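You operate a simulated robot arm through the tools that you are given. There is no shell and no other tool.

Carry out the task below with a simulated robot arm. There is one attempt and no reset: what you move stays moved.

Task
Set the desk gauge's limit by the card, measure the blank and save.
Fine: press save once, lift the probe again and leave the table in; don't press zero; leave the card where it is.
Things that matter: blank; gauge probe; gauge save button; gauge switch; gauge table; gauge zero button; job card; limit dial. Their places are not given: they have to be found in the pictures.

Only the result counts: the job must be done as asked and must still hold three seconds after the hand-in. Knocking over, shifting, dropping, spilling or breaking anything else fails it.

Robot
A 6-joint arm with a two-finger parallel gripper, fixed in place. Base frame: the origin is at the foot of the arm, x ahead of it, y to its left, z up; the work surface is at about z = 0. Readings come in mm, degrees, newtons and seconds.
With the tool pointing down near the work surface it reaches from about 140 to 580 mm from the base axis. Its first joint turns from -66.0 to 66.0 degrees. Payload 2.1 kg.
The TCP is the grasp point between the finger pads, 30 mm short of the fingertips. In the tool frame z runs along the fingers and y along their closing line. The gripper opens to 94 mm. The fingers are 28 mm wide and 10 mm thick; the gripper's body (50 by 96 mm) begins 55 mm behind the TCP.
Orientation is told as [roll, pitch, yaw] about the base's x, y, z axes, in that order, counted from this pose: with the fingers straight down and closing along the base's y, the tool's x points along the base's -x, its y along +y and its z along -z.

Tools
- The arm moves only by the tool arm_command. Its argument "moves" is a list of rows, each an object (a shift or turn left out is 0, a gripper value left out holds the last) with "gripper": the opening, from 0 (shut) to 1 (fully open); "travel": the shift along the tool's x, y, z in units of 250 mm (1.0 is 250 mm), a list of three; "rotation": the turn, a rotation vector about the tool's x, y, z in units of 120 degrees (1.0 is 120 degrees), a list of three. In form: [{"gripper": gripper, "travel": [tx, ty, tz], "rotation": [ax, ay, az]}, ...]. A call has 1 to 20 rows; each row is the pose to reach, as a shift and turn from the pose commanded when the call began, along the tool's axes at that moment. A call with a number of a shift or a turn outside -1 to 1 is refused whole. Rows are played at 5 a second. More than 50 mm and 8.6 degrees between two rows, or a gripper value outside its range, and nothing of the call is played. A pose out of reach is approached as far as the arm can. The call stops where the force on the tool passes 60 N (or 10 N more than at its start, if that is more) or the arm is blocked; 0.2 s more then pass. The fingers move at their own pace (about 72 mm/s each) and stop on an object; they squeeze with about 42 N. The grip force told is the motor's: it shows also when the fingers shut on nothing. Time passes only in rows, and 0.2 s behind the last, so rows that repeat a pose let the fingers close. The reply holds the time, the measured pose of the TCP, the force on the tool along the base axes, the opening and the grip force, in the units named above and with some noise, with the torque about the TCP (base axes, N m) and any sound that the robot's microphone picked up.
- Cameras (640 x 400 px; columns grow to the right, rows downward): "scene" is fixed at [70.4, -379.9, 509.9]; the picture's right is [0.62, -0.79, 0.00], its down [-0.26, -0.21, -0.94] and it looks along [0.74, 0.58, -0.33] (base axes); focal length 214 px, centre (320, 200). "wrist" rides on the gripper at [76, 14, -102] in the tool frame; the picture's right is [-0.18, 0.98, 0.00], its down [-0.75, -0.14, -0.64] and it looks along [-0.63, -0.12, 0.77] (tool axes); focal length 243 px, centre (320, 200).
- snapshot(camera): a new picture of that camera. The clock stands still meanwhile.
- probe_pixels(camera, pixels): for up to 12 pixels [column, row] of the newest picture of that camera ("zoom" is the newest enlarged one), the place [x, y, z] in the base frame of the surface seen there, good to about 2 mm. The clock stands still meanwhile.
- enlarge(camera, box): a new picture of the part [left, top, right, bottom] of that camera's present view, enlarged. The clock stands still meanwhile.
- close_job(): hands the job in; it is judged then, once.

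Leave the gripper open and the arm clear of the work at the hand-in unless told otherwise.

The tools are called after "Call:" by a JSON object that holds its "method" and its "body". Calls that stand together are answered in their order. arm_command: Moves the arm, as the interface text tells. Its arguments: {"type":"object","properties":{"moves":{"type":"array","items":{"type":"object","properties":{"gripper":{"type":"number"},"travel":{"type":"array","items":{"type":"number"}},"rotation":{"type":"array","items":{"type":"number"}}}}}},"required":["moves"]} The other tools are called the same way: snapshot (camera) takes a picture; probe_pixels (camera, pixels) gives the place of the surface under pixels of a picture; enlarge (camera, box) takes an enlarged picture of a part of a camera's view; close_job () hands the job in.

At the start:

```text
clock: 0.0
position: [246.2, -95.0, 473.5]
ee_rot: [0.0, 0.0, 0.0]
wrist_force: [-0.6, -0.1, 0.5]
moment: [-0.01, 0.02, 0.0]
finger_gap: 93.7
grip_force: 0.1
```

scene: 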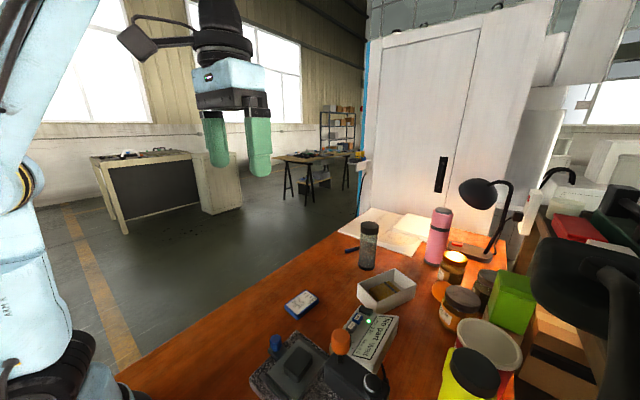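
wrist: 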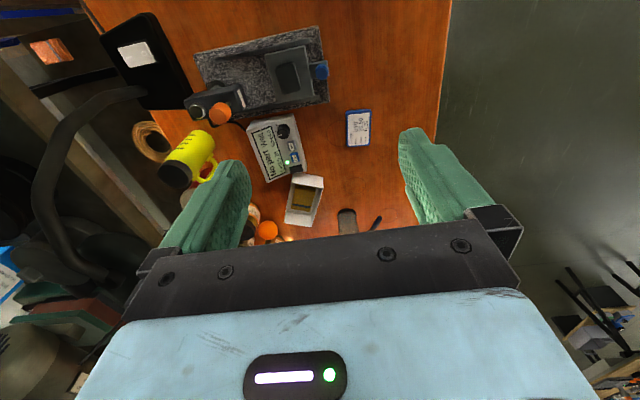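

I see a granite-like gauge stand, a control box, a card and a tray. I'll enlarge the relevant parts of both views first.

Call:
{"method": "enlarge", "body": {"camera": "wrist", "box": [180, 20, 400, 160]}}

Call:
{"method": "enlarge", "body": {"camera": "scene", "box": [240, 260, 440, 400]}}

```text
2.86 times, centred on (290, 90) of wrist
```

zoom: 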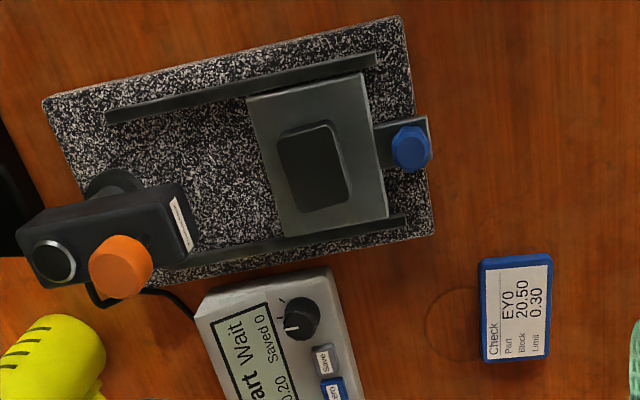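

```text
2.86 times, centred on (340, 330) of scene
```

zoom: 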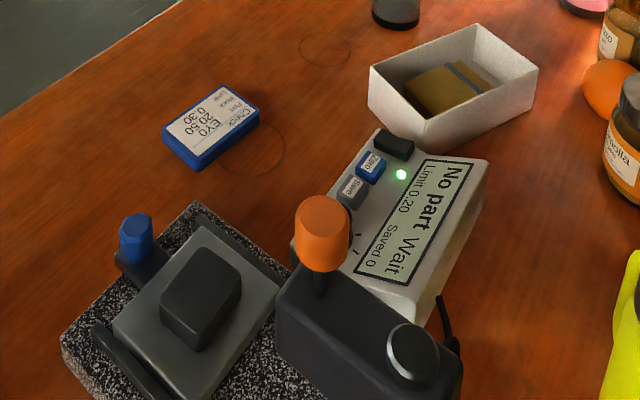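

The card reads "Check / Part EY0 / Block 20.50 / Limit 0.30". The display reads "No part, Wait, Limit 0.20, Saved 0". I'll zoom in more on the display box, the tray and the gauge head.

Call:
{"method": "enlarge", "body": {"camera": "wrist", "box": [235, 105, 335, 235]}}

Call:
{"method": "enlarge", "body": {"camera": "wrist", "box": [180, 60, 260, 130]}}

Call:
{"method": "enlarge", "body": {"camera": "wrist", "box": [335, 100, 385, 150]}}

Call:
{"method": "enlarge", "body": {"camera": "scene", "box": [340, 260, 430, 320]}}

Call:
{"method": "enlarge", "body": {"camera": "scene", "box": [300, 310, 400, 400]}}

```text
3.08 times, centred on (285, 170) of wrist
```

zoom: 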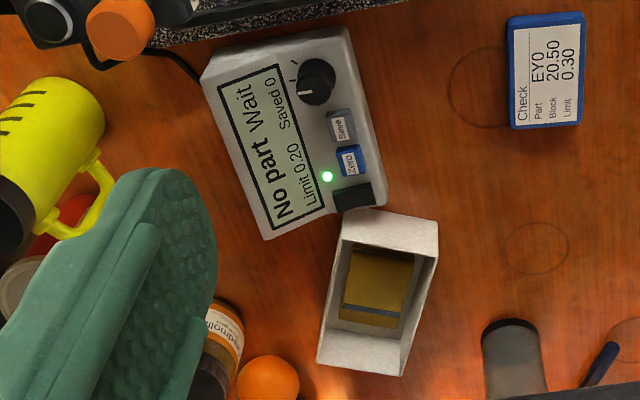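

```text
5.71 times, centred on (220, 95) of wrist
```

zoom: 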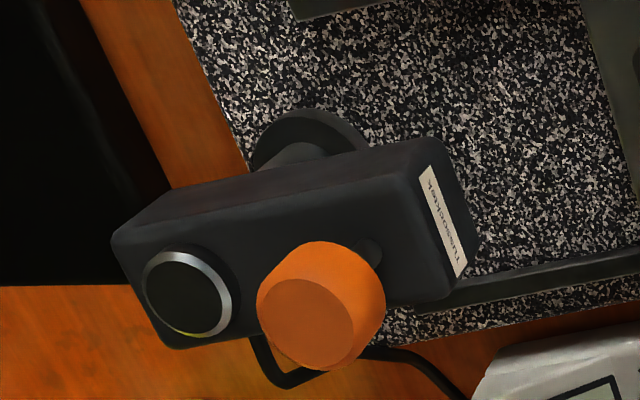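

```text
8.00 times, centred on (360, 125) of wrist
```

zoom: 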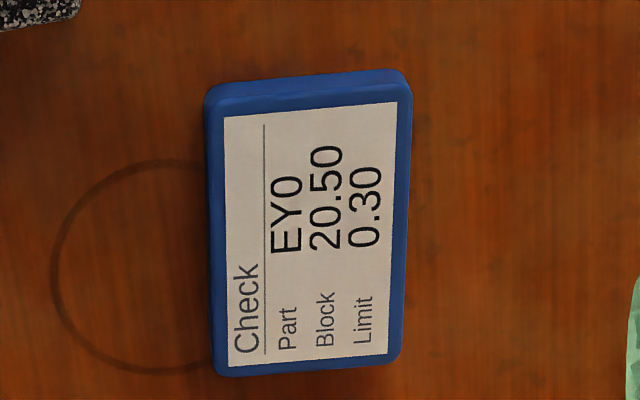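

```text
6.67 times, centred on (385, 290) of scene
```

zoom: 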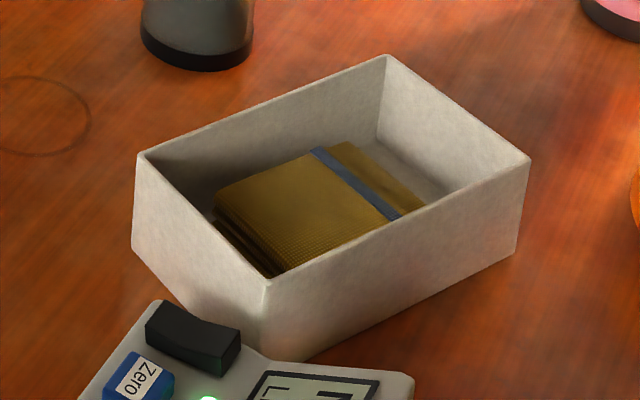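

```text
4.44 times, centred on (350, 355) of scene
```

zoom: 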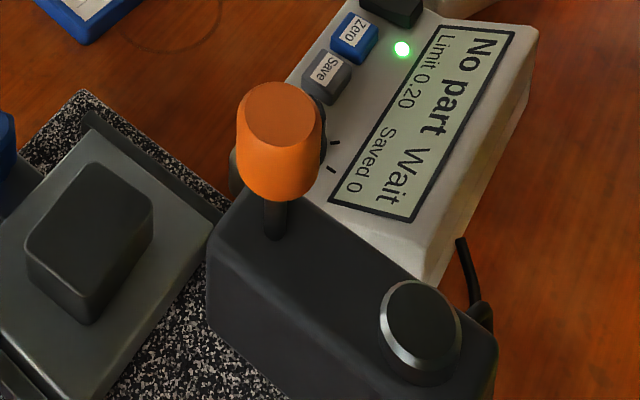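

The tray holds a notebook, so the blank is the dark block sitting on the slid-out table. Next I'll measure the positions of the main parts in the wrist picture.

Call:
{"method": "snapshot", "body": {"camera": "wrist"}}

Call:
{"method": "enlarge", "body": {"camera": "wrist", "box": [180, 20, 340, 120]}}

```text
taken
```

wrist: 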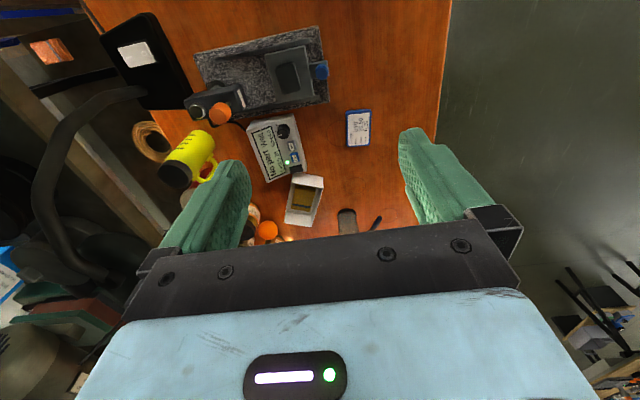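

```text
4.00 times, centred on (260, 70) of wrist
```

zoom: 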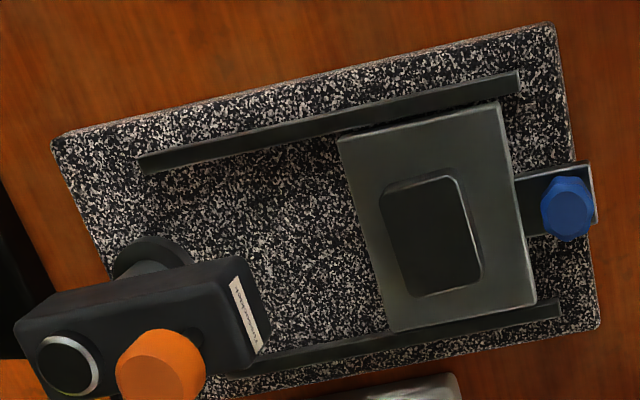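

Call:
{"method": "probe_pixels", "body": {"camera": "zoom", "pixels": [[568, 208], [550, 235], [430, 235], [350, 145], [495, 108], [535, 300], [400, 325], [160, 365], [70, 365], [220, 290], [262, 320], [150, 250]]}}

Call:
{"method": "probe_pixels", "body": {"camera": "wrist", "pixels": [[283, 131], [292, 146], [295, 157], [287, 163], [262, 150], [359, 128], [205, 55], [320, 30], [327, 100], [250, 125], [304, 173], [250, 100]]}}

```text
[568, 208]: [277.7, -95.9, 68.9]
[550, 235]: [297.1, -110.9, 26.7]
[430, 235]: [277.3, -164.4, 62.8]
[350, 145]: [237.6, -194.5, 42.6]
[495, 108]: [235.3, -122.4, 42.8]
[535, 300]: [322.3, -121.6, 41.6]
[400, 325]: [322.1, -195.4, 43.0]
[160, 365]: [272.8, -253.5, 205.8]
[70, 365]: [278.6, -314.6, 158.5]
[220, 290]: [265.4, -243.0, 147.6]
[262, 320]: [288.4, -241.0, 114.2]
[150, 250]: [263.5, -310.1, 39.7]
```

```text
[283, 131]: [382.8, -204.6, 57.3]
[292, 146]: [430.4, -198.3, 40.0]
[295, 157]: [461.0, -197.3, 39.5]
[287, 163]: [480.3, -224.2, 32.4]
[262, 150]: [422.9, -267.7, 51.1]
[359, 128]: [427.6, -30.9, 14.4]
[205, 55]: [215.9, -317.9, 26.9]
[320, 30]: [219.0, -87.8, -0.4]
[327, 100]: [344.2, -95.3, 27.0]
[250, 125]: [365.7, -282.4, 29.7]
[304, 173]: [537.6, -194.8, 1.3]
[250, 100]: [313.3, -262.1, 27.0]
```

The stage lies along y, with the table sliding in toward −y under the head. The blue knob is at about (278,−96,69), the dial at (383,−205,57) and Save at (430,−198,40). I'll move nearer to get better views.

Call:
{"method": "arm_command", "body": {"moves": [{"travel": [-0.067, -0.06, 0.114]}, {"travel": [-0.134, -0.12, 0.228]}, {"travel": [-0.2, -0.18, 0.342]}, {"travel": [-0.268, -0.24, 0.456]}, {"travel": [-0.336, -0.3, 0.572]}, {"travel": [-0.336, -0.3, 0.572]}]}}

Call:
{"method": "snapshot", "body": {"camera": "wrist"}}

Call:
{"method": "snapshot", "body": {"camera": "scene"}}

```text
clock: 1.4
position: [331.8, -167.9, 330.8]
ee_rot: [0.0, 0.1, -0.1]
wrist_force: [0.3, 0.1, 0.5]
moment: [0.01, -0.02, -0.01]
finger_gap: 93.9
grip_force: 0.1
```

```text
taken
```

wrist: 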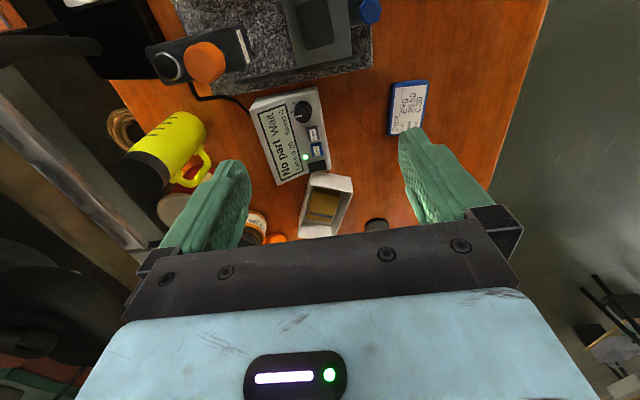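

```text
taken
```

scene: 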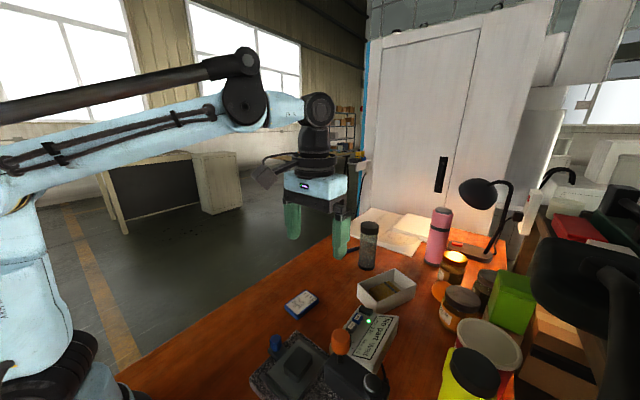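

The box is clear now around (290,135) in the wrist picture. I'll zoom in on it to see the dial pointer, ticks and buttons.

Call:
{"method": "enlarge", "body": {"camera": "wrist", "box": [240, 80, 340, 190]}}

Call:
{"method": "enlarge", "body": {"camera": "wrist", "box": [280, 90, 330, 130]}}

```text
3.64 times, centred on (290, 135) of wrist
```

zoom: 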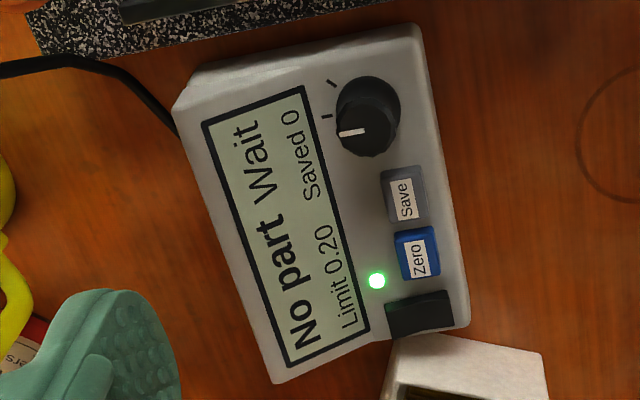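

```text
10.00 times, centred on (305, 110) of wrist
```

zoom: 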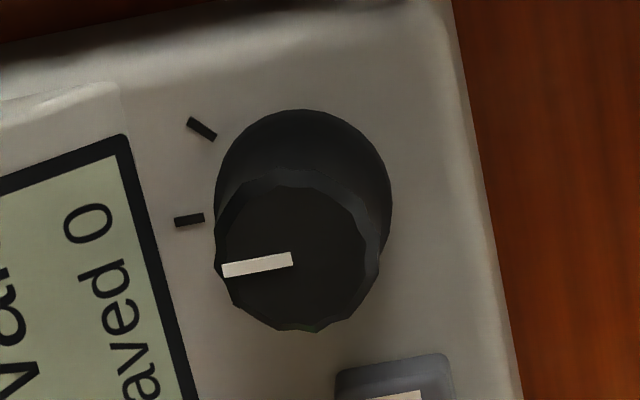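

Call:
{"method": "probe_pixels", "body": {"camera": "zoom", "pixels": [[300, 250], [225, 265], [375, 265], [305, 190], [305, 325], [190, 220], [200, 128], [400, 350], [430, 200], [180, 290]]}}

Call:
{"method": "enlarge", "body": {"camera": "wrist", "box": [290, 110, 350, 170]}}

```text
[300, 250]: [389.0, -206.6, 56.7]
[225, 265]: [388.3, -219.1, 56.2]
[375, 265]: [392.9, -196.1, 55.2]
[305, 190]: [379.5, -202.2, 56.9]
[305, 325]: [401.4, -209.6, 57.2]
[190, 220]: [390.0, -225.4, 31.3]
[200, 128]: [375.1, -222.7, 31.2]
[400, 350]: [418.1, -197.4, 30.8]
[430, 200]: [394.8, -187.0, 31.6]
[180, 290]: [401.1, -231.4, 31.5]
```

```text
6.67 times, centred on (320, 140) of wrist
```

zoom: 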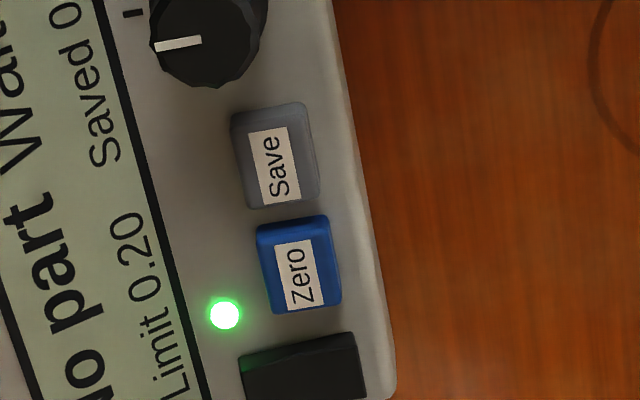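

Call:
{"method": "probe_pixels", "body": {"camera": "zoom", "pixels": [[275, 165], [240, 118], [300, 108], [315, 195], [255, 203], [298, 270], [265, 230], [320, 220], [338, 300], [272, 312], [300, 380], [225, 315]]}}

Call:
{"method": "enlarge", "body": {"camera": "scene", "box": [310, 290, 420, 400]}}

```text
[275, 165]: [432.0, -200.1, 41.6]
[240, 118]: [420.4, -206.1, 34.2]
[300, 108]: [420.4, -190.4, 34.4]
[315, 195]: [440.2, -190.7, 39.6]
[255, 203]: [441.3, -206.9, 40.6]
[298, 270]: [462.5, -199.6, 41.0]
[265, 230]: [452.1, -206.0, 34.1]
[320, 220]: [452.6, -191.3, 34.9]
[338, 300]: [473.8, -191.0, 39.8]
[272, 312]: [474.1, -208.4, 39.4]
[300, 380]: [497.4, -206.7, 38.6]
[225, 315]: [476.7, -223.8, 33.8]
```

```text
3.64 times, centred on (365, 345) of scene
```

zoom: 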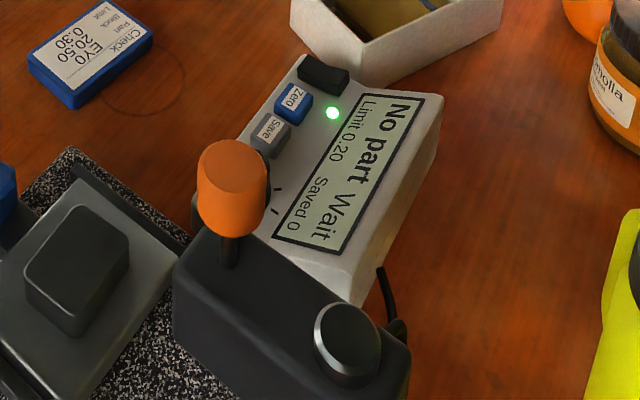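

The Save button is centred at about (431,−199), top z≈41, and Zero at (462,−199). The dial knob is centred at about (390,−207), z 31–57. I'll probe the display tilt and the head and orange knob shapes.

Call:
{"method": "probe_pixels", "body": {"camera": "zoom", "pixels": [[300, 240], [350, 170], [400, 110], [340, 270], [430, 130], [300, 220], [232, 160], [232, 225], [228, 262], [345, 320], [200, 300], [270, 290]]}}

Call:
{"method": "enlarge", "body": {"camera": "wrist", "box": [130, 0, 390, 110]}}

```text
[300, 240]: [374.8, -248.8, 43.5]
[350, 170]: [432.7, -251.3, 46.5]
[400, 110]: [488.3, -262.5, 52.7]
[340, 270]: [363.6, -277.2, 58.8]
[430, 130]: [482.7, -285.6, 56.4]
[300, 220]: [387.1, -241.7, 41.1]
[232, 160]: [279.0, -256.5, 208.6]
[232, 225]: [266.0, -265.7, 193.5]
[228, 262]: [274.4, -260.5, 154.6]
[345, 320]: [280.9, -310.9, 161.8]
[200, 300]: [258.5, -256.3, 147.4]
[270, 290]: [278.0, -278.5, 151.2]
```

```text
2.46 times, centred on (260, 55) of wrist
```

zoom: 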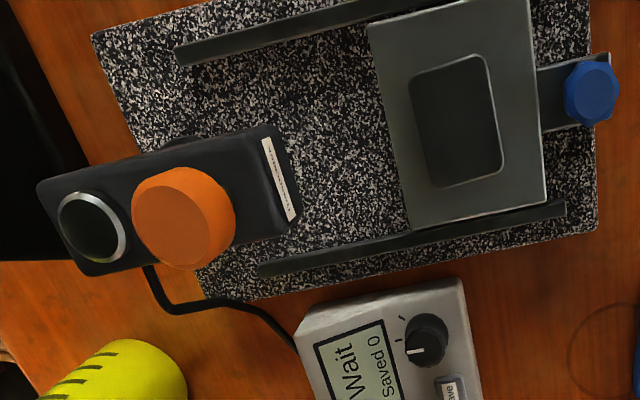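

The display slopes up toward −y (z about 33 to 57) and the orange knob sits on a rod at about (273,−257), top z≈208. I'll go over the dial at yaw −45°, which keeps the camera arm away from the head, and look again from there.

Call:
{"method": "arm_command", "body": {"moves": [{"travel": [-0.04, -0.026, 0.1], "rotation": [0, 0, 0.0625], "gripper": 0.6}, {"travel": [-0.08, -0.053, 0.2], "rotation": [0, 0, 0.125], "gripper": 0.45}, {"travel": [-0.12, -0.08, 0.3], "rotation": [0, 0, 0.1875], "gripper": 0.43}, {"travel": [-0.16, -0.106, 0.4], "rotation": [0, 0, 0.25], "gripper": 0.43}, {"travel": [-0.2, -0.132, 0.5], "rotation": [0, 0, 0.3125], "gripper": 0.43}, {"travel": [-0.235, -0.158, 0.6], "rotation": [0, 0, 0.375], "gripper": 0.43}, {"travel": [-0.235, -0.158, 0.684], "rotation": [0, 0, 0.375], "gripper": 0.43}, {"travel": [-0.235, -0.158, 0.684], "rotation": [0, 0, 0.375], "gripper": 0.43}]}}

Call:
{"method": "snapshot", "body": {"camera": "wrist"}}

Call:
{"method": "snapshot", "body": {"camera": "scene"}}

```text
clock: 3.2
position: [389.5, -207.7, 159.2]
ee_rot: [-0.1, 0.0, -45.1]
wrist_force: [0.0, -0.2, 0.5]
moment: [-0.02, 0.0, 0.01]
finger_gap: 40.3
grip_force: 0.1
```

```text
taken
```

wrist: 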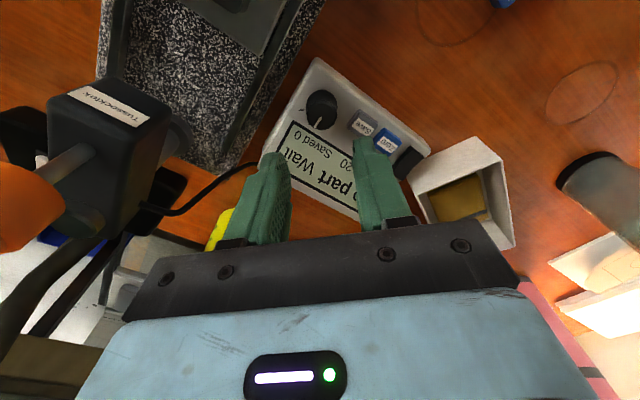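

```text
taken
```

scene: 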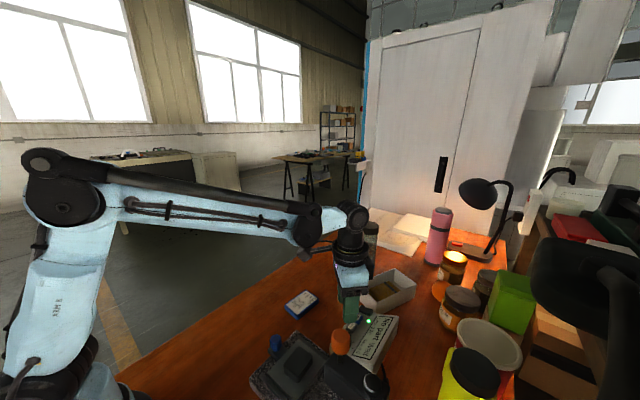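

The gripper hangs over the box, with the dial at (322,110) in the wrist picture. I'll zoom in to refine its centre.

Call:
{"method": "enlarge", "body": {"camera": "wrist", "box": [290, 75, 370, 145]}}

Call:
{"method": "enlarge", "body": {"camera": "wrist", "box": [0, 60, 220, 260]}}

```text
5.71 times, centred on (330, 110) of wrist
```

zoom: 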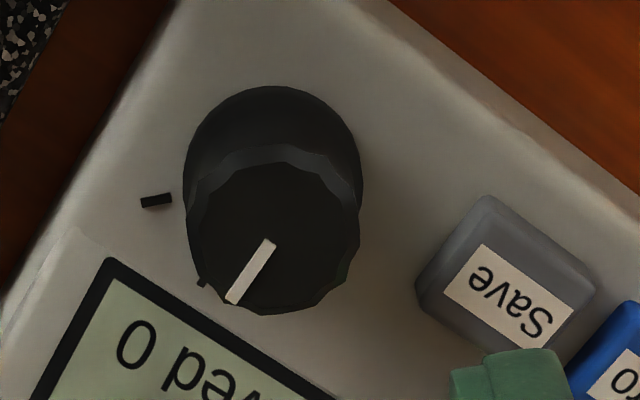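

```text
2.00 times, centred on (110, 160) of wrist
```

zoom: 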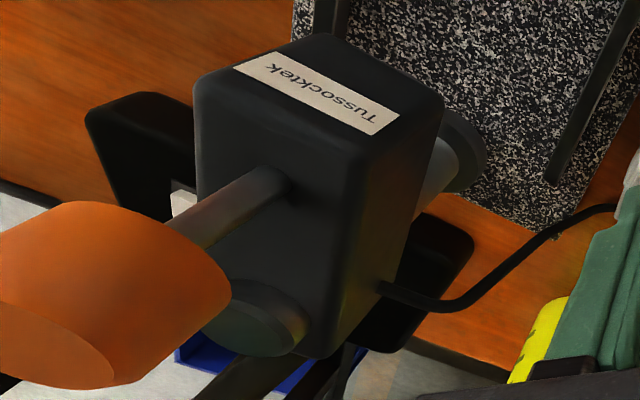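

Call:
{"method": "enlarge", "body": {"camera": "wrist", "box": [290, 75, 370, 145]}}

Call:
{"method": "probe_pixels", "body": {"camera": "zoom", "pixels": [[273, 235], [200, 230], [350, 230], [270, 165], [255, 305], [235, 298], [155, 200], [310, 300], [215, 180], [340, 180], [275, 110], [490, 220]]}}

```text
5.71 times, centred on (330, 110) of wrist
```

zoom: 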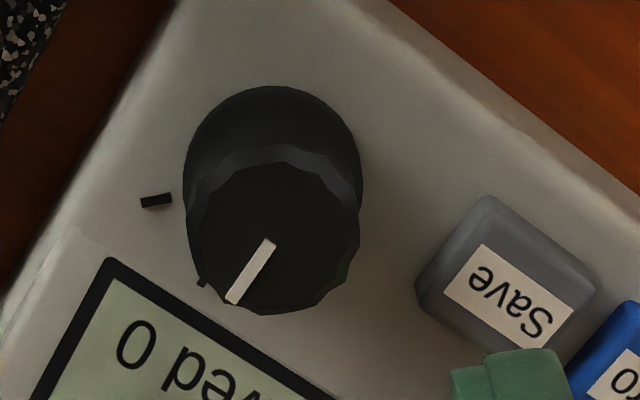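

```text
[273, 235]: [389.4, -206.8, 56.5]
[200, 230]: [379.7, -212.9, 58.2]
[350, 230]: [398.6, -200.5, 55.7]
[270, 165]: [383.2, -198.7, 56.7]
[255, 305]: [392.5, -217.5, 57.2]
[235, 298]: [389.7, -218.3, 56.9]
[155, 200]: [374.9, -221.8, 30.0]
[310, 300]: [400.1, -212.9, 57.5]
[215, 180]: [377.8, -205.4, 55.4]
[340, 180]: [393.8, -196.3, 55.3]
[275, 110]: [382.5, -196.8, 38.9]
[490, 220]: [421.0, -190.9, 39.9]
```

The dial centre is about (389.5,−207), right under the TCP. I'll descend 84 mm and close the fingers on the knob.

Call:
{"method": "arm_command", "body": {"moves": [{"travel": [0, 0, 0.12]}, {"travel": [0, 0, 0.24]}, {"travel": [0, 0, 0.3]}, {"travel": [0, 0, 0.336]}, {"travel": [0, 0, 0.336], "gripper": 0.2}, {"travel": [0, 0, 0.336], "gripper": 0.2}, {"travel": [0, 0, 0.336], "gripper": 0.2}]}}

Call:
{"method": "snapshot", "body": {"camera": "wrist"}}

Call:
{"method": "snapshot", "body": {"camera": "scene"}}

```text
clock: 4.8
position: [389.6, -207.0, 74.2]
ee_rot: [0.2, 0.0, -45.0]
wrist_force: [13.8, 8.6, -2.4]
moment: [0.44, -0.24, -0.02]
finger_gap: 27.0
grip_force: 44.8
```

```text
taken
```

wrist: 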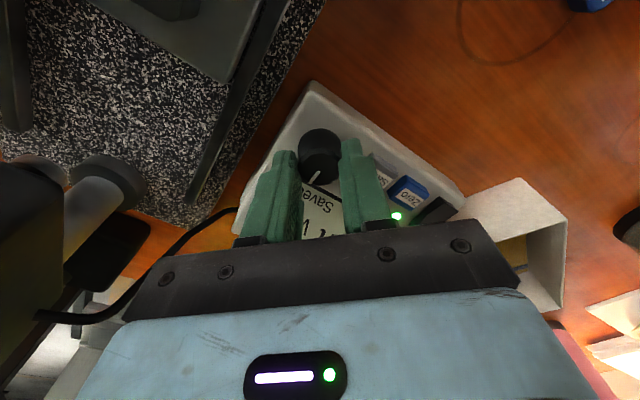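

```text
taken
```

scene: 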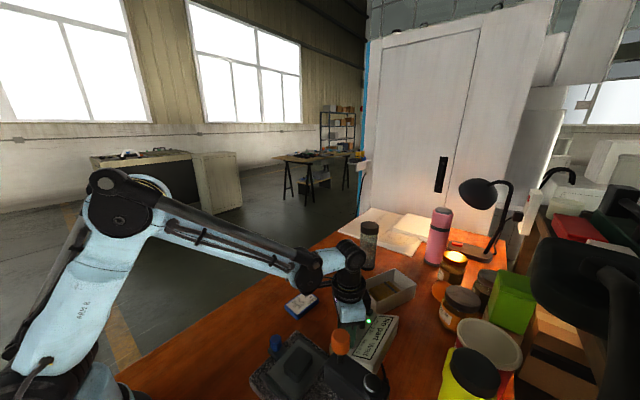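

The fingers hold the knob (gap 27, 45 N), with about 16 N side load along the tool's +y. I'll shift 1.5 mm that way to relieve it.

Call:
{"method": "arm_command", "body": {"moves": [{"travel": [0, 0.003, 0]}, {"travel": [0, 0.006, 0]}]}}

```text
clock: 5.4
position: [390.6, -207.5, 75.8]
ee_rot: [0.0, 0.1, -45.1]
wrist_force: [9.4, 7.3, -17.4]
moment: [0.02, -0.63, -0.02]
finger_gap: 26.6
grip_force: 44.9
```

Call:
{"method": "arm_command", "body": {"moves": [{"travel": [0, 0, 0]}, {"travel": [0, 0, 0]}]}}

Call:
{"method": "enlarge", "body": {"camera": "wrist", "box": [230, 100, 450, 250]}}

Call:
{"method": "enlarge", "body": {"camera": "scene", "box": [310, 290, 420, 400]}}

```text
clock: 6.0
position: [390.7, -207.0, 75.4]
ee_rot: [0.0, -0.1, -45.0]
wrist_force: [9.7, 4.9, -26.3]
moment: [0.1, -0.31, -0.01]
finger_gap: 26.6
grip_force: 45.2
```

```text
2.67 times, centred on (340, 175) of wrist
```

zoom: 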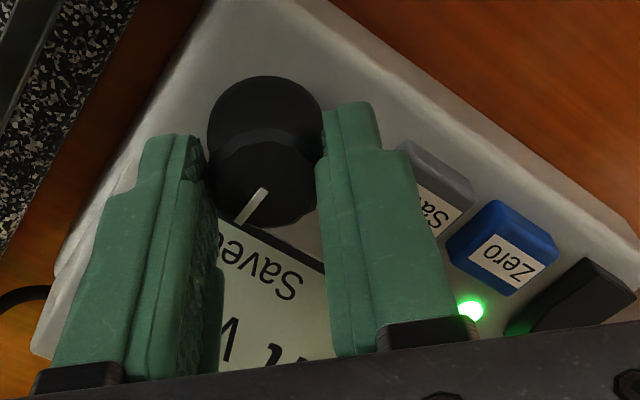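

```text
3.64 times, centred on (365, 345) of scene
```

zoom: 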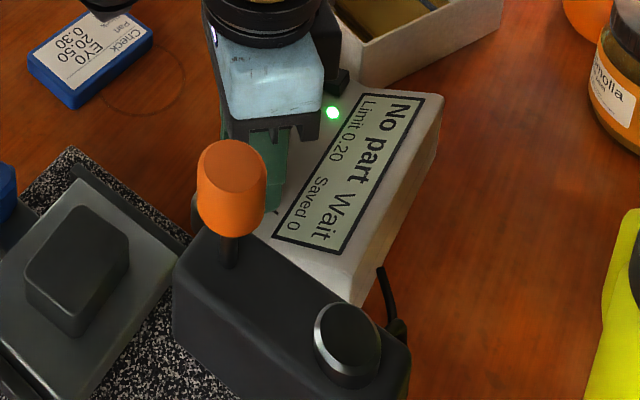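

The display is unchanged (Limit 0.20). I'll turn the dial clockwise 45° toward the next tick.

Call:
{"method": "arm_command", "body": {"moves": [{"rotation": [0, 0, 0.0625]}, {"rotation": [0, 0, 0.125]}, {"rotation": [0, 0, 0.1875]}, {"rotation": [0, 0, 0.25]}, {"rotation": [0, 0, 0.3125]}, {"rotation": [0, 0, 0.375]}, {"rotation": [0, 0, 0.375]}]}}

Call:
{"method": "enlarge", "body": {"camera": "scene", "box": [310, 290, 420, 400]}}

Call:
{"method": "snapshot", "body": {"camera": "wrist"}}

```text
clock: 7.6
position: [389.4, -206.7, 74.7]
ee_rot: [-0.1, 0.2, -90.1]
wrist_force: [4.8, 14.7, -26.2]
moment: [0.03, -0.13, 0.07]
finger_gap: 26.7
grip_force: 45.2
```

```text
3.64 times, centred on (365, 345) of scene
```

zoom: 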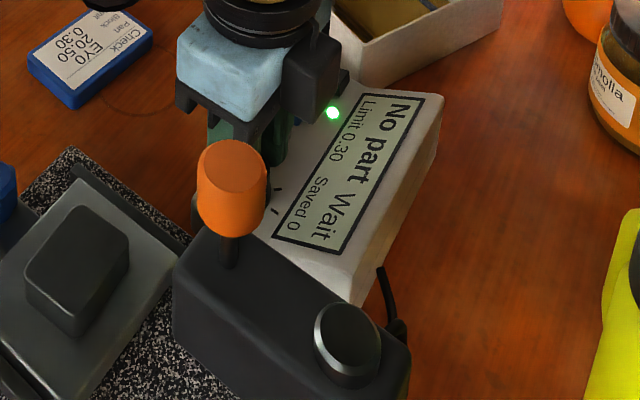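

```text
taken
```

wrist: 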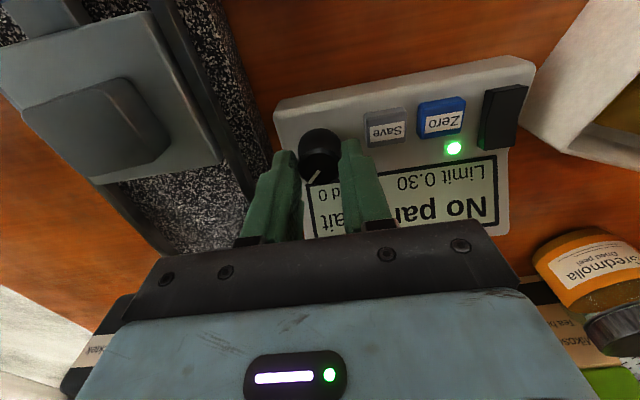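

The display now reads Limit 0.30. I'll release the knob with a small opening and lift straight up.

Call:
{"method": "arm_command", "body": {"moves": [{"gripper": 0.38}, {"gripper": 0.38}, {"gripper": 0.38}, {"travel": [0, 0, -0.1], "gripper": 0.38}, {"travel": [0, 0, -0.25], "gripper": 0.38}, {"travel": [0, 0, -0.4], "gripper": 0.38}, {"travel": [0, 0, -0.56], "gripper": 0.38}]}}

Call:
{"method": "snapshot", "body": {"camera": "wrist"}}

Call:
{"method": "enlarge", "body": {"camera": "scene", "box": [240, 290, 420, 400]}}

```text
clock: 9.2
position: [388.9, -208.1, 214.3]
ee_rot: [0.0, 0.0, -90.1]
wrist_force: [-0.4, 0.1, -0.4]
moment: [-0.02, 0.01, -0.02]
finger_gap: 35.6
grip_force: 0.0
```

```text
taken
```

wrist: 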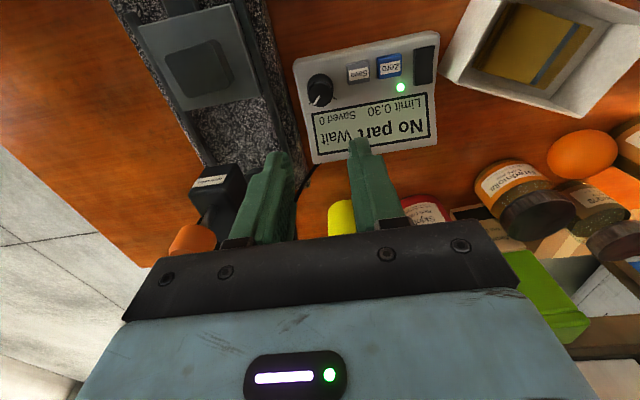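

```text
3.56 times, centred on (330, 345) of scene
```

zoom: 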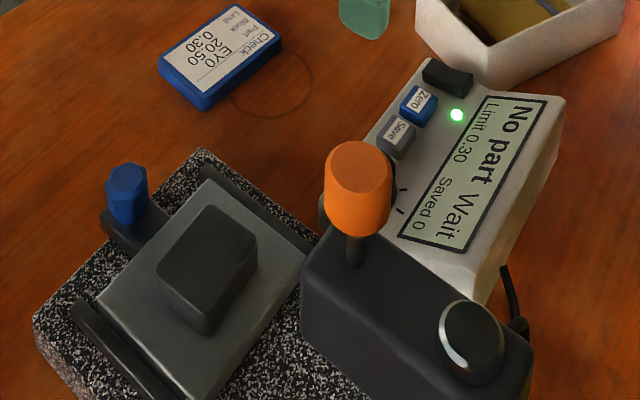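

Limit 0.30 holds and nothing else has moved. Next I'll back off toward +y, facing the gauge, to look at the probe and table before pushing.

Call:
{"method": "arm_command", "body": {"moves": [{"travel": [0.13, -0.05, 0], "gripper": 0.2}, {"travel": [0.27, -0.14, 0], "gripper": 0}, {"travel": [0.4, -0.23, 0], "gripper": 0}, {"travel": [0.53, -0.32, 0], "gripper": 0}, {"travel": [0.67, -0.41, 0], "gripper": 0}, {"travel": [0.67, -0.444, 0.05], "gripper": 0}, {"travel": [0.67, -0.444, 0.05], "gripper": 0}]}}

Call:
{"method": "snapshot", "body": {"camera": "wrist"}}

```text
clock: 10.8
position: [278.5, -36.2, 203.0]
ee_rot: [-0.1, -0.1, -90.0]
wrist_force: [0.2, -0.7, 0.7]
moment: [0.0, 0.0, 0.05]
finger_gap: 0.2
grip_force: 32.7
```

```text
taken
```

wrist: 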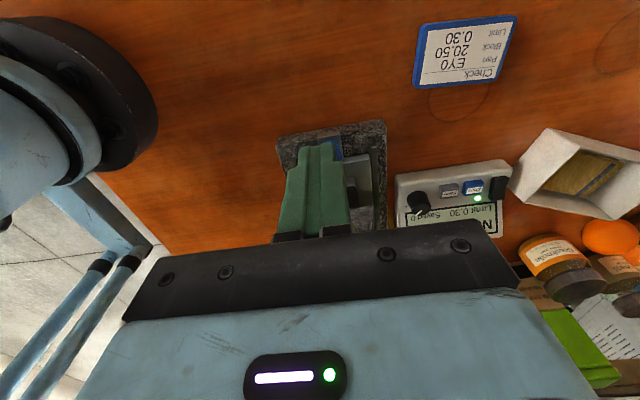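

The fingers block the table in this view, so I'll use the scene camera to measure the blue knob, table and blank.

Call:
{"method": "enlarge", "body": {"camera": "scene", "box": [240, 320, 340, 400]}}

Call:
{"method": "probe_pixels", "body": {"camera": "zoom", "pixels": [[200, 125], [175, 140], [225, 145], [205, 110], [200, 200], [185, 240], [320, 270], [400, 240], [370, 360], [270, 330], [470, 290], [250, 150]]}}

```text
5.00 times, centred on (290, 360) of scene
```

zoom: 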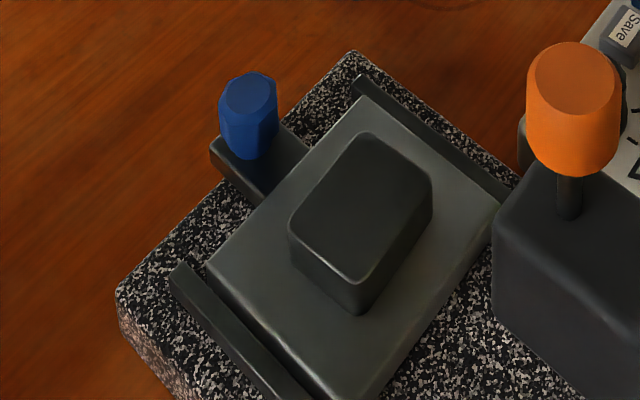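

```text
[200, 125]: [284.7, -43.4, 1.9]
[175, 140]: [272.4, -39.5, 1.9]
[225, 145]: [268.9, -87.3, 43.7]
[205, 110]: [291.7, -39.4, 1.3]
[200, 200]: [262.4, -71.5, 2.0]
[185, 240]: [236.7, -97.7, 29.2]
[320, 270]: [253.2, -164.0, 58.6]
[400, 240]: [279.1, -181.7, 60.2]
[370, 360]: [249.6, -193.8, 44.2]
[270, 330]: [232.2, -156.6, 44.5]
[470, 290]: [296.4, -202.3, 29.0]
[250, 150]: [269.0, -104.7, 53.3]
```

Call:
{"method": "probe_pixels", "body": {"camera": "zoom", "pixels": [[248, 92], [225, 95], [275, 90], [250, 78], [248, 110], [240, 155], [222, 120], [275, 130], [370, 140], [425, 180], [355, 280], [292, 228]]}}

```text
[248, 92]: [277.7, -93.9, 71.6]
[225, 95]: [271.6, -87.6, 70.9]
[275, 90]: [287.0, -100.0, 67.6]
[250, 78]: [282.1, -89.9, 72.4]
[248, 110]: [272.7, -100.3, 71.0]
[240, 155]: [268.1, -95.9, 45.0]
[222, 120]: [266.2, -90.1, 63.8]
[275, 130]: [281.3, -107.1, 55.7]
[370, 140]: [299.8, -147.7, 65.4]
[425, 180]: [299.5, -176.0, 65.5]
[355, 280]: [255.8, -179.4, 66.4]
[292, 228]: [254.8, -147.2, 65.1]
```

The blue knob centre is about (277.5,−95.5), z≈43–70. The blank is at x 255–300, y −147 to −179, top z≈65. I'll lower the closed fingers on the +y side of the knob, then push toward −y.

Call:
{"method": "arm_command", "body": {"moves": [{"travel": [-0.03, 0, 0.12], "gripper": 0}, {"travel": [-0.06, -0.002, 0.25], "gripper": 0}, {"travel": [-0.06, -0.004, 0.38], "gripper": 0}, {"travel": [-0.06, -0.004, 0.5], "gripper": 0}, {"travel": [-0.06, -0.004, 0.5], "gripper": 0}]}}

Call:
{"method": "enlarge", "body": {"camera": "scene", "box": [240, 270, 400, 400]}}

```text
clock: 12.0
position: [276.9, -54.8, 77.6]
ee_rot: [0.0, 0.0, -90.1]
wrist_force: [-0.1, -0.9, -0.4]
moment: [-0.02, -0.01, -0.02]
finger_gap: 0.0
grip_force: 32.5
```

```text
3.08 times, centred on (320, 335) of scene
```

zoom: 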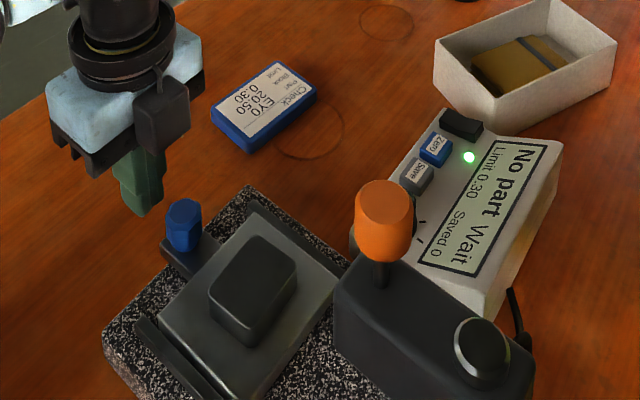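

The fingers stand clear in front of the blue knob. I'll push gently toward −y in about 5 mm rows for the first 45 mm.

Call:
{"method": "arm_command", "body": {"moves": [{"travel": [-0.03, 0, 0]}, {"travel": [-0.06, 0, 0]}, {"travel": [-0.075, 0, 0]}, {"travel": [-0.09, 0, 0]}, {"travel": [-0.105, 0, 0]}, {"travel": [-0.12, 0, 0]}, {"travel": [-0.14, 0, 0]}, {"travel": [-0.16, 0, 0]}, {"travel": [-0.18, 0, 0]}]}}

Call:
{"method": "enlarge", "body": {"camera": "scene", "box": [240, 270, 400, 400]}}

```text
clock: 14.0
position: [277.7, -100.4, 76.8]
ee_rot: [-0.1, 0.0, -90.1]
wrist_force: [0.9, 0.4, 0.2]
moment: [0.02, -0.04, -0.03]
finger_gap: 0.1
grip_force: 32.6
```

```text
3.08 times, centred on (320, 335) of scene
```

zoom: 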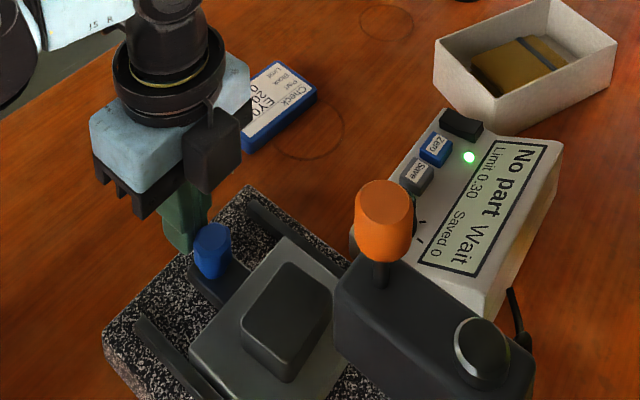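

The table slides freely with the blank on it and the force is near zero. I'll keep pushing.

Call:
{"method": "arm_command", "body": {"moves": [{"travel": [-0.02, 0, 0]}, {"travel": [-0.04, 0, 0]}, {"travel": [-0.06, 0, 0]}, {"travel": [-0.08, 0, 0]}, {"travel": [-0.1, 0, 0]}, {"travel": [-0.12, 0, 0]}, {"travel": [-0.14, 0, 0]}, {"travel": [-0.16, 0, 0]}]}}

Call:
{"method": "enlarge", "body": {"camera": "scene", "box": [240, 270, 400, 400]}}

```text
clock: 15.8
position: [277.8, -140.8, 77.3]
ee_rot: [-0.1, 0.1, -90.1]
wrist_force: [0.0, 0.9, 0.9]
moment: [0.05, -0.01, -0.03]
finger_gap: 0.0
grip_force: 33.1
```

```text
3.08 times, centred on (320, 335) of scene
```

zoom: 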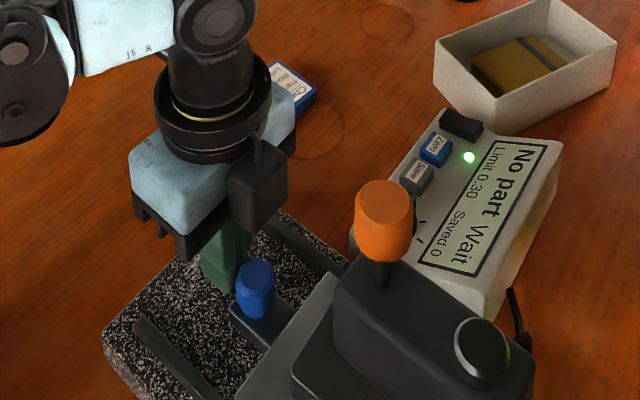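

Knob is now at about y=−164. I'll go on in finer 2.5 mm rows and watch the force.

Call:
{"method": "arm_command", "body": {"moves": [{"travel": [-0.01, 0, 0]}, {"travel": [-0.02, 0, 0]}, {"travel": [-0.03, 0, 0]}, {"travel": [-0.04, 0, 0]}, {"travel": [-0.05, 0, 0]}, {"travel": [-0.06, 0, 0]}]}}

Call:
{"method": "enlarge", "body": {"camera": "scene", "box": [240, 270, 400, 400]}}

```text
clock: 17.2
position: [278.6, -154.8, 77.5]
ee_rot: [0.1, 0.0, -90.0]
wrist_force: [0.5, 0.7, -0.3]
moment: [0.0, 0.0, -0.01]
finger_gap: 0.0
grip_force: 33.3
```

```text
3.08 times, centred on (320, 335) of scene
```

zoom: 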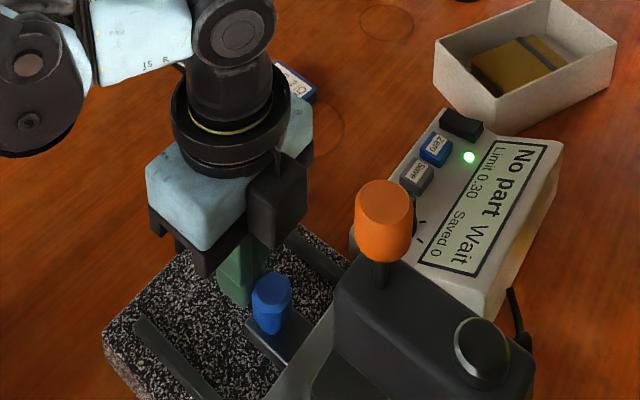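

Call:
{"method": "arm_command", "body": {"moves": [{"travel": [-0.01, 0, 0]}, {"travel": [-0.02, 0, 0]}, {"travel": [-0.03, 0, 0]}, {"travel": [-0.04, 0, 0]}, {"travel": [-0.05, 0, 0]}]}}

Call:
{"method": "enlarge", "body": {"camera": "scene", "box": [240, 270, 400, 400]}}

```text
clock: 18.4
position: [278.3, -165.2, 77.9]
ee_rot: [-0.1, 0.4, -89.8]
wrist_force: [-2.6, 22.3, 9.1]
moment: [0.13, 0.06, 0.01]
finger_gap: 0.1
grip_force: 33.0
```

```text
3.08 times, centred on (320, 335) of scene
```

zoom: 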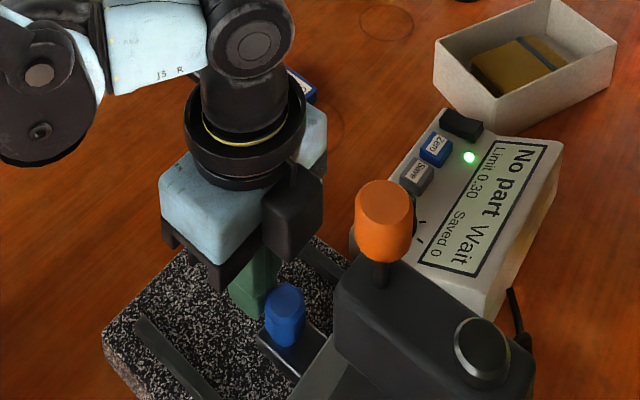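

The force jumped to 22 N at y=−165, so the table is at its stop. I'll back off along +y and then lift to check.

Call:
{"method": "arm_command", "body": {"moves": [{"travel": [0.04, 0, 0]}, {"travel": [0.14, 0, 0]}, {"travel": [0.3, 0, 0]}, {"travel": [0.4, 0, -0.1]}, {"travel": [0.45, 0, -0.25]}, {"travel": [0.45, 0, -0.4]}, {"travel": [0.45, 0, -0.4]}]}}

Call:
{"method": "snapshot", "body": {"camera": "wrist"}}

Call:
{"method": "enlarge", "body": {"camera": "scene", "box": [240, 270, 400, 400]}}

```text
clock: 20.0
position: [277.6, -55.3, 176.5]
ee_rot: [0.0, 0.1, -90.2]
wrist_force: [0.1, -0.6, -0.1]
moment: [0.0, 0.03, 0.05]
finger_gap: 0.2
grip_force: 32.7
```

```text
taken
```

wrist: 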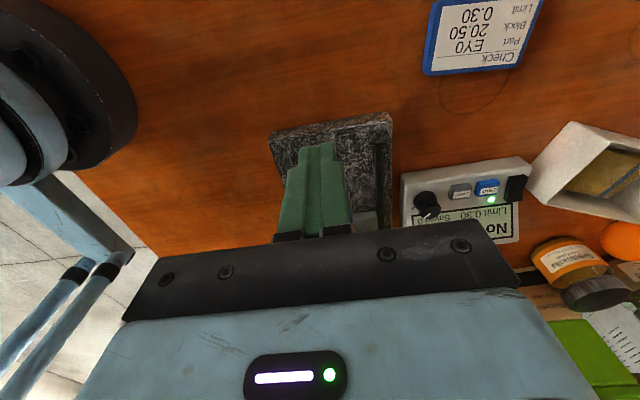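

```text
3.08 times, centred on (320, 335) of scene
```

zoom: 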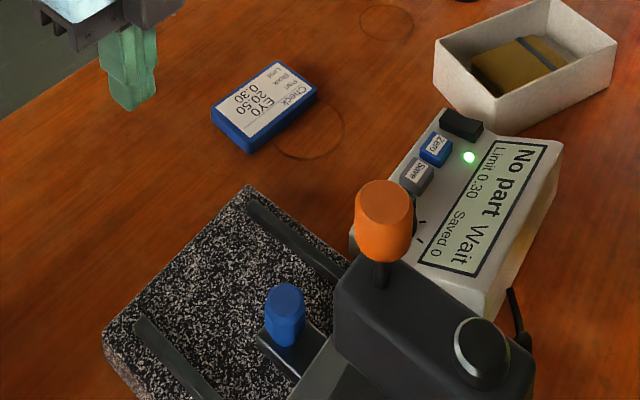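

The table is in. To see the probe under the head, I'll open the fingers and tilt the camera toward the head from the +y side.

Call:
{"method": "arm_command", "body": {"moves": [{"travel": [0, 0, 0], "rotation": [0, -0.06, 0], "gripper": 0.5}, {"travel": [0, 0, 0], "rotation": [0, -0.12, 0], "gripper": 1}, {"travel": [0, 0, 0.02], "rotation": [0, -0.18, 0], "gripper": 1}, {"travel": [0, 0, 0.05], "rotation": [0, -0.24, 0], "gripper": 1}, {"travel": [0, 0, 0.1], "rotation": [0, -0.3, 0], "gripper": 1}, {"travel": [0, 0, 0.14], "rotation": [0, -0.3, 0], "gripper": 1}]}}

Call:
{"method": "snapshot", "body": {"camera": "wrist"}}

```text
clock: 21.4
position: [276.4, -53.5, 142.5]
ee_rot: [0.0, -36.0, -90.1]
wrist_force: [-0.2, 0.1, -0.7]
moment: [0.0, 0.03, 0.02]
finger_gap: 94.1
grip_force: 0.0
```

```text
taken
```

wrist: 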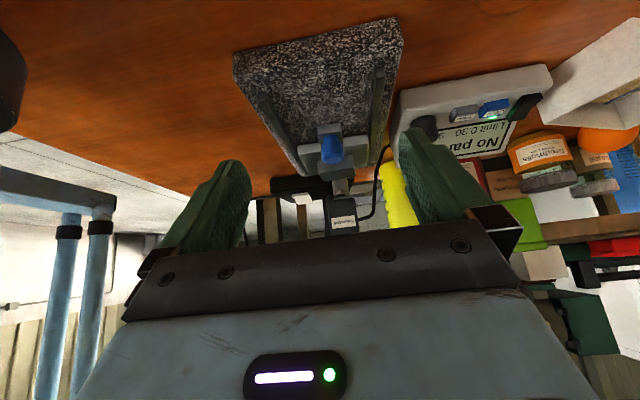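

The head and table show up upside-down around (330,190). I'll enlarge that part.

Call:
{"method": "enlarge", "body": {"camera": "wrist", "box": [280, 110, 400, 240]}}

Call:
{"method": "enlarge", "body": {"camera": "wrist", "box": [310, 160, 380, 210]}}

```text
3.08 times, centred on (340, 175) of wrist
```

zoom: 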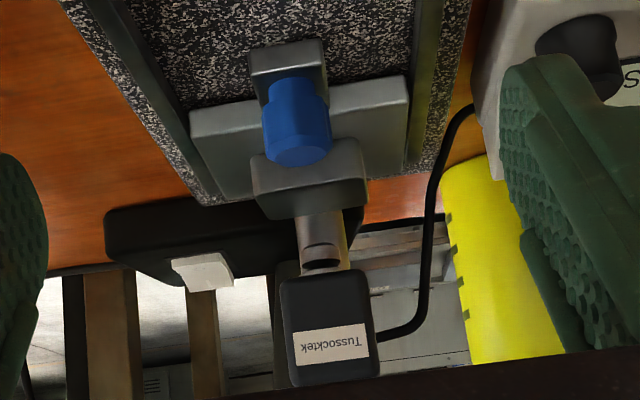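

```text
8.00 times, centred on (345, 185) of wrist
```

zoom: 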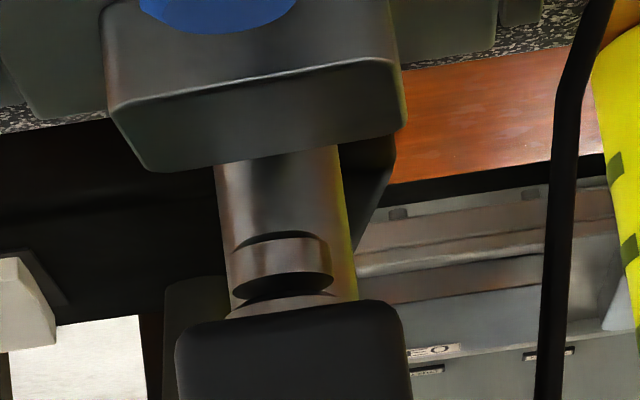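

Call:
{"method": "probe_pixels", "body": {"camera": "zoom", "pixels": [[283, 260], [283, 285], [240, 255], [328, 255], [285, 180], [260, 120], [260, 65], [290, 350], [250, 90], [390, 180], [350, 70], [120, 80]]}}

```text
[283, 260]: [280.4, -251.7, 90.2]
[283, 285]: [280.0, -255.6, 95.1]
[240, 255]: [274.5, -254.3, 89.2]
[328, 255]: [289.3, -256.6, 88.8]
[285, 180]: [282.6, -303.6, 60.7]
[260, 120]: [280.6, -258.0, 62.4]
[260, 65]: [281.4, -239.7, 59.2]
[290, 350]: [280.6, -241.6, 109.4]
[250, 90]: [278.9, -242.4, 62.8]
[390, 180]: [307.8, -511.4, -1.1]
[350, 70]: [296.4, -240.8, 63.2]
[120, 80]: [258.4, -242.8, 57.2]
```

The raised probe is a short cylinder at about (281,−257) with its tip near z≈88, right above the blank (top z≈64). The orange knob sits on the same axis. I'll level the tool again and look at the knob from above.

Call:
{"method": "arm_command", "body": {"moves": [{"travel": [-0.074, 0, -0.1], "rotation": [0, 0.06, 0]}, {"travel": [-0.148, 0, -0.2], "rotation": [0, 0.12, 0]}, {"travel": [-0.222, 0, -0.3], "rotation": [0, 0.18, 0]}, {"travel": [-0.296, 0, -0.4], "rotation": [0, 0.24, 0]}, {"travel": [-0.37, 0, -0.51], "rotation": [0, 0.3, 0]}, {"travel": [-0.49, 0.005, -0.423], "rotation": [0, 0.3, 0]}, {"travel": [-0.61, 0.01, -0.336], "rotation": [0, 0.3, 0]}, {"travel": [-0.73, 0.014, -0.25], "rotation": [0, 0.3, 0]}, {"travel": [-0.844, 0.0144, -0.165], "rotation": [0, 0.3, 0]}, {"travel": [-0.844, 0.0144, -0.165], "rotation": [0, 0.3, 0]}]}}

Call:
{"method": "snapshot", "body": {"camera": "wrist"}}

```text
clock: 23.6
position: [281.2, -202.3, 299.3]
ee_rot: [0.1, 0.0, -90.0]
wrist_force: [0.2, -0.2, 0.8]
moment: [0.02, 0.0, 0.04]
finger_gap: 94.2
grip_force: 0.2
```

```text
taken
```

wrist: 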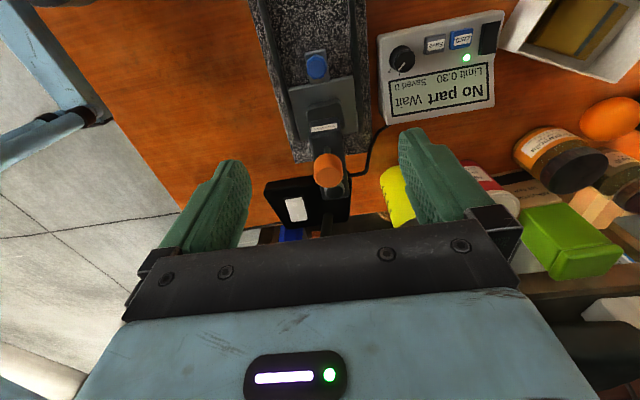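

The knob shows up at (328,170) between the fingers. I'll enlarge and probe it.

Call:
{"method": "enlarge", "body": {"camera": "wrist", "box": [290, 120, 370, 200]}}

Call:
{"method": "probe_pixels", "body": {"camera": "zoom", "pixels": [[310, 200], [310, 260], [250, 210], [360, 200], [305, 280], [280, 290], [340, 280], [250, 250], [375, 240], [310, 170], [300, 60], [390, 300]]}}

```text
5.00 times, centred on (330, 160) of wrist
```

zoom: 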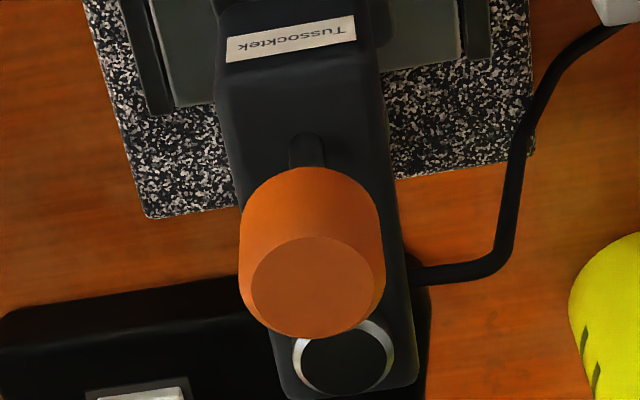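

```text
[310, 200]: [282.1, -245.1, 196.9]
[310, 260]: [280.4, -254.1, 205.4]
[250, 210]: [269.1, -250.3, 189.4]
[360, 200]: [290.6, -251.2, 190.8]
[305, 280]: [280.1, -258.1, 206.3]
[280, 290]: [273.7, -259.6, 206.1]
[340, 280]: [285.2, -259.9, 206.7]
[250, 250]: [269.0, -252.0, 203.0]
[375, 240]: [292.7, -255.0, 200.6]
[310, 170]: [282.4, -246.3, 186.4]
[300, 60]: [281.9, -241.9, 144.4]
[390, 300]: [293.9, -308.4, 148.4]
```

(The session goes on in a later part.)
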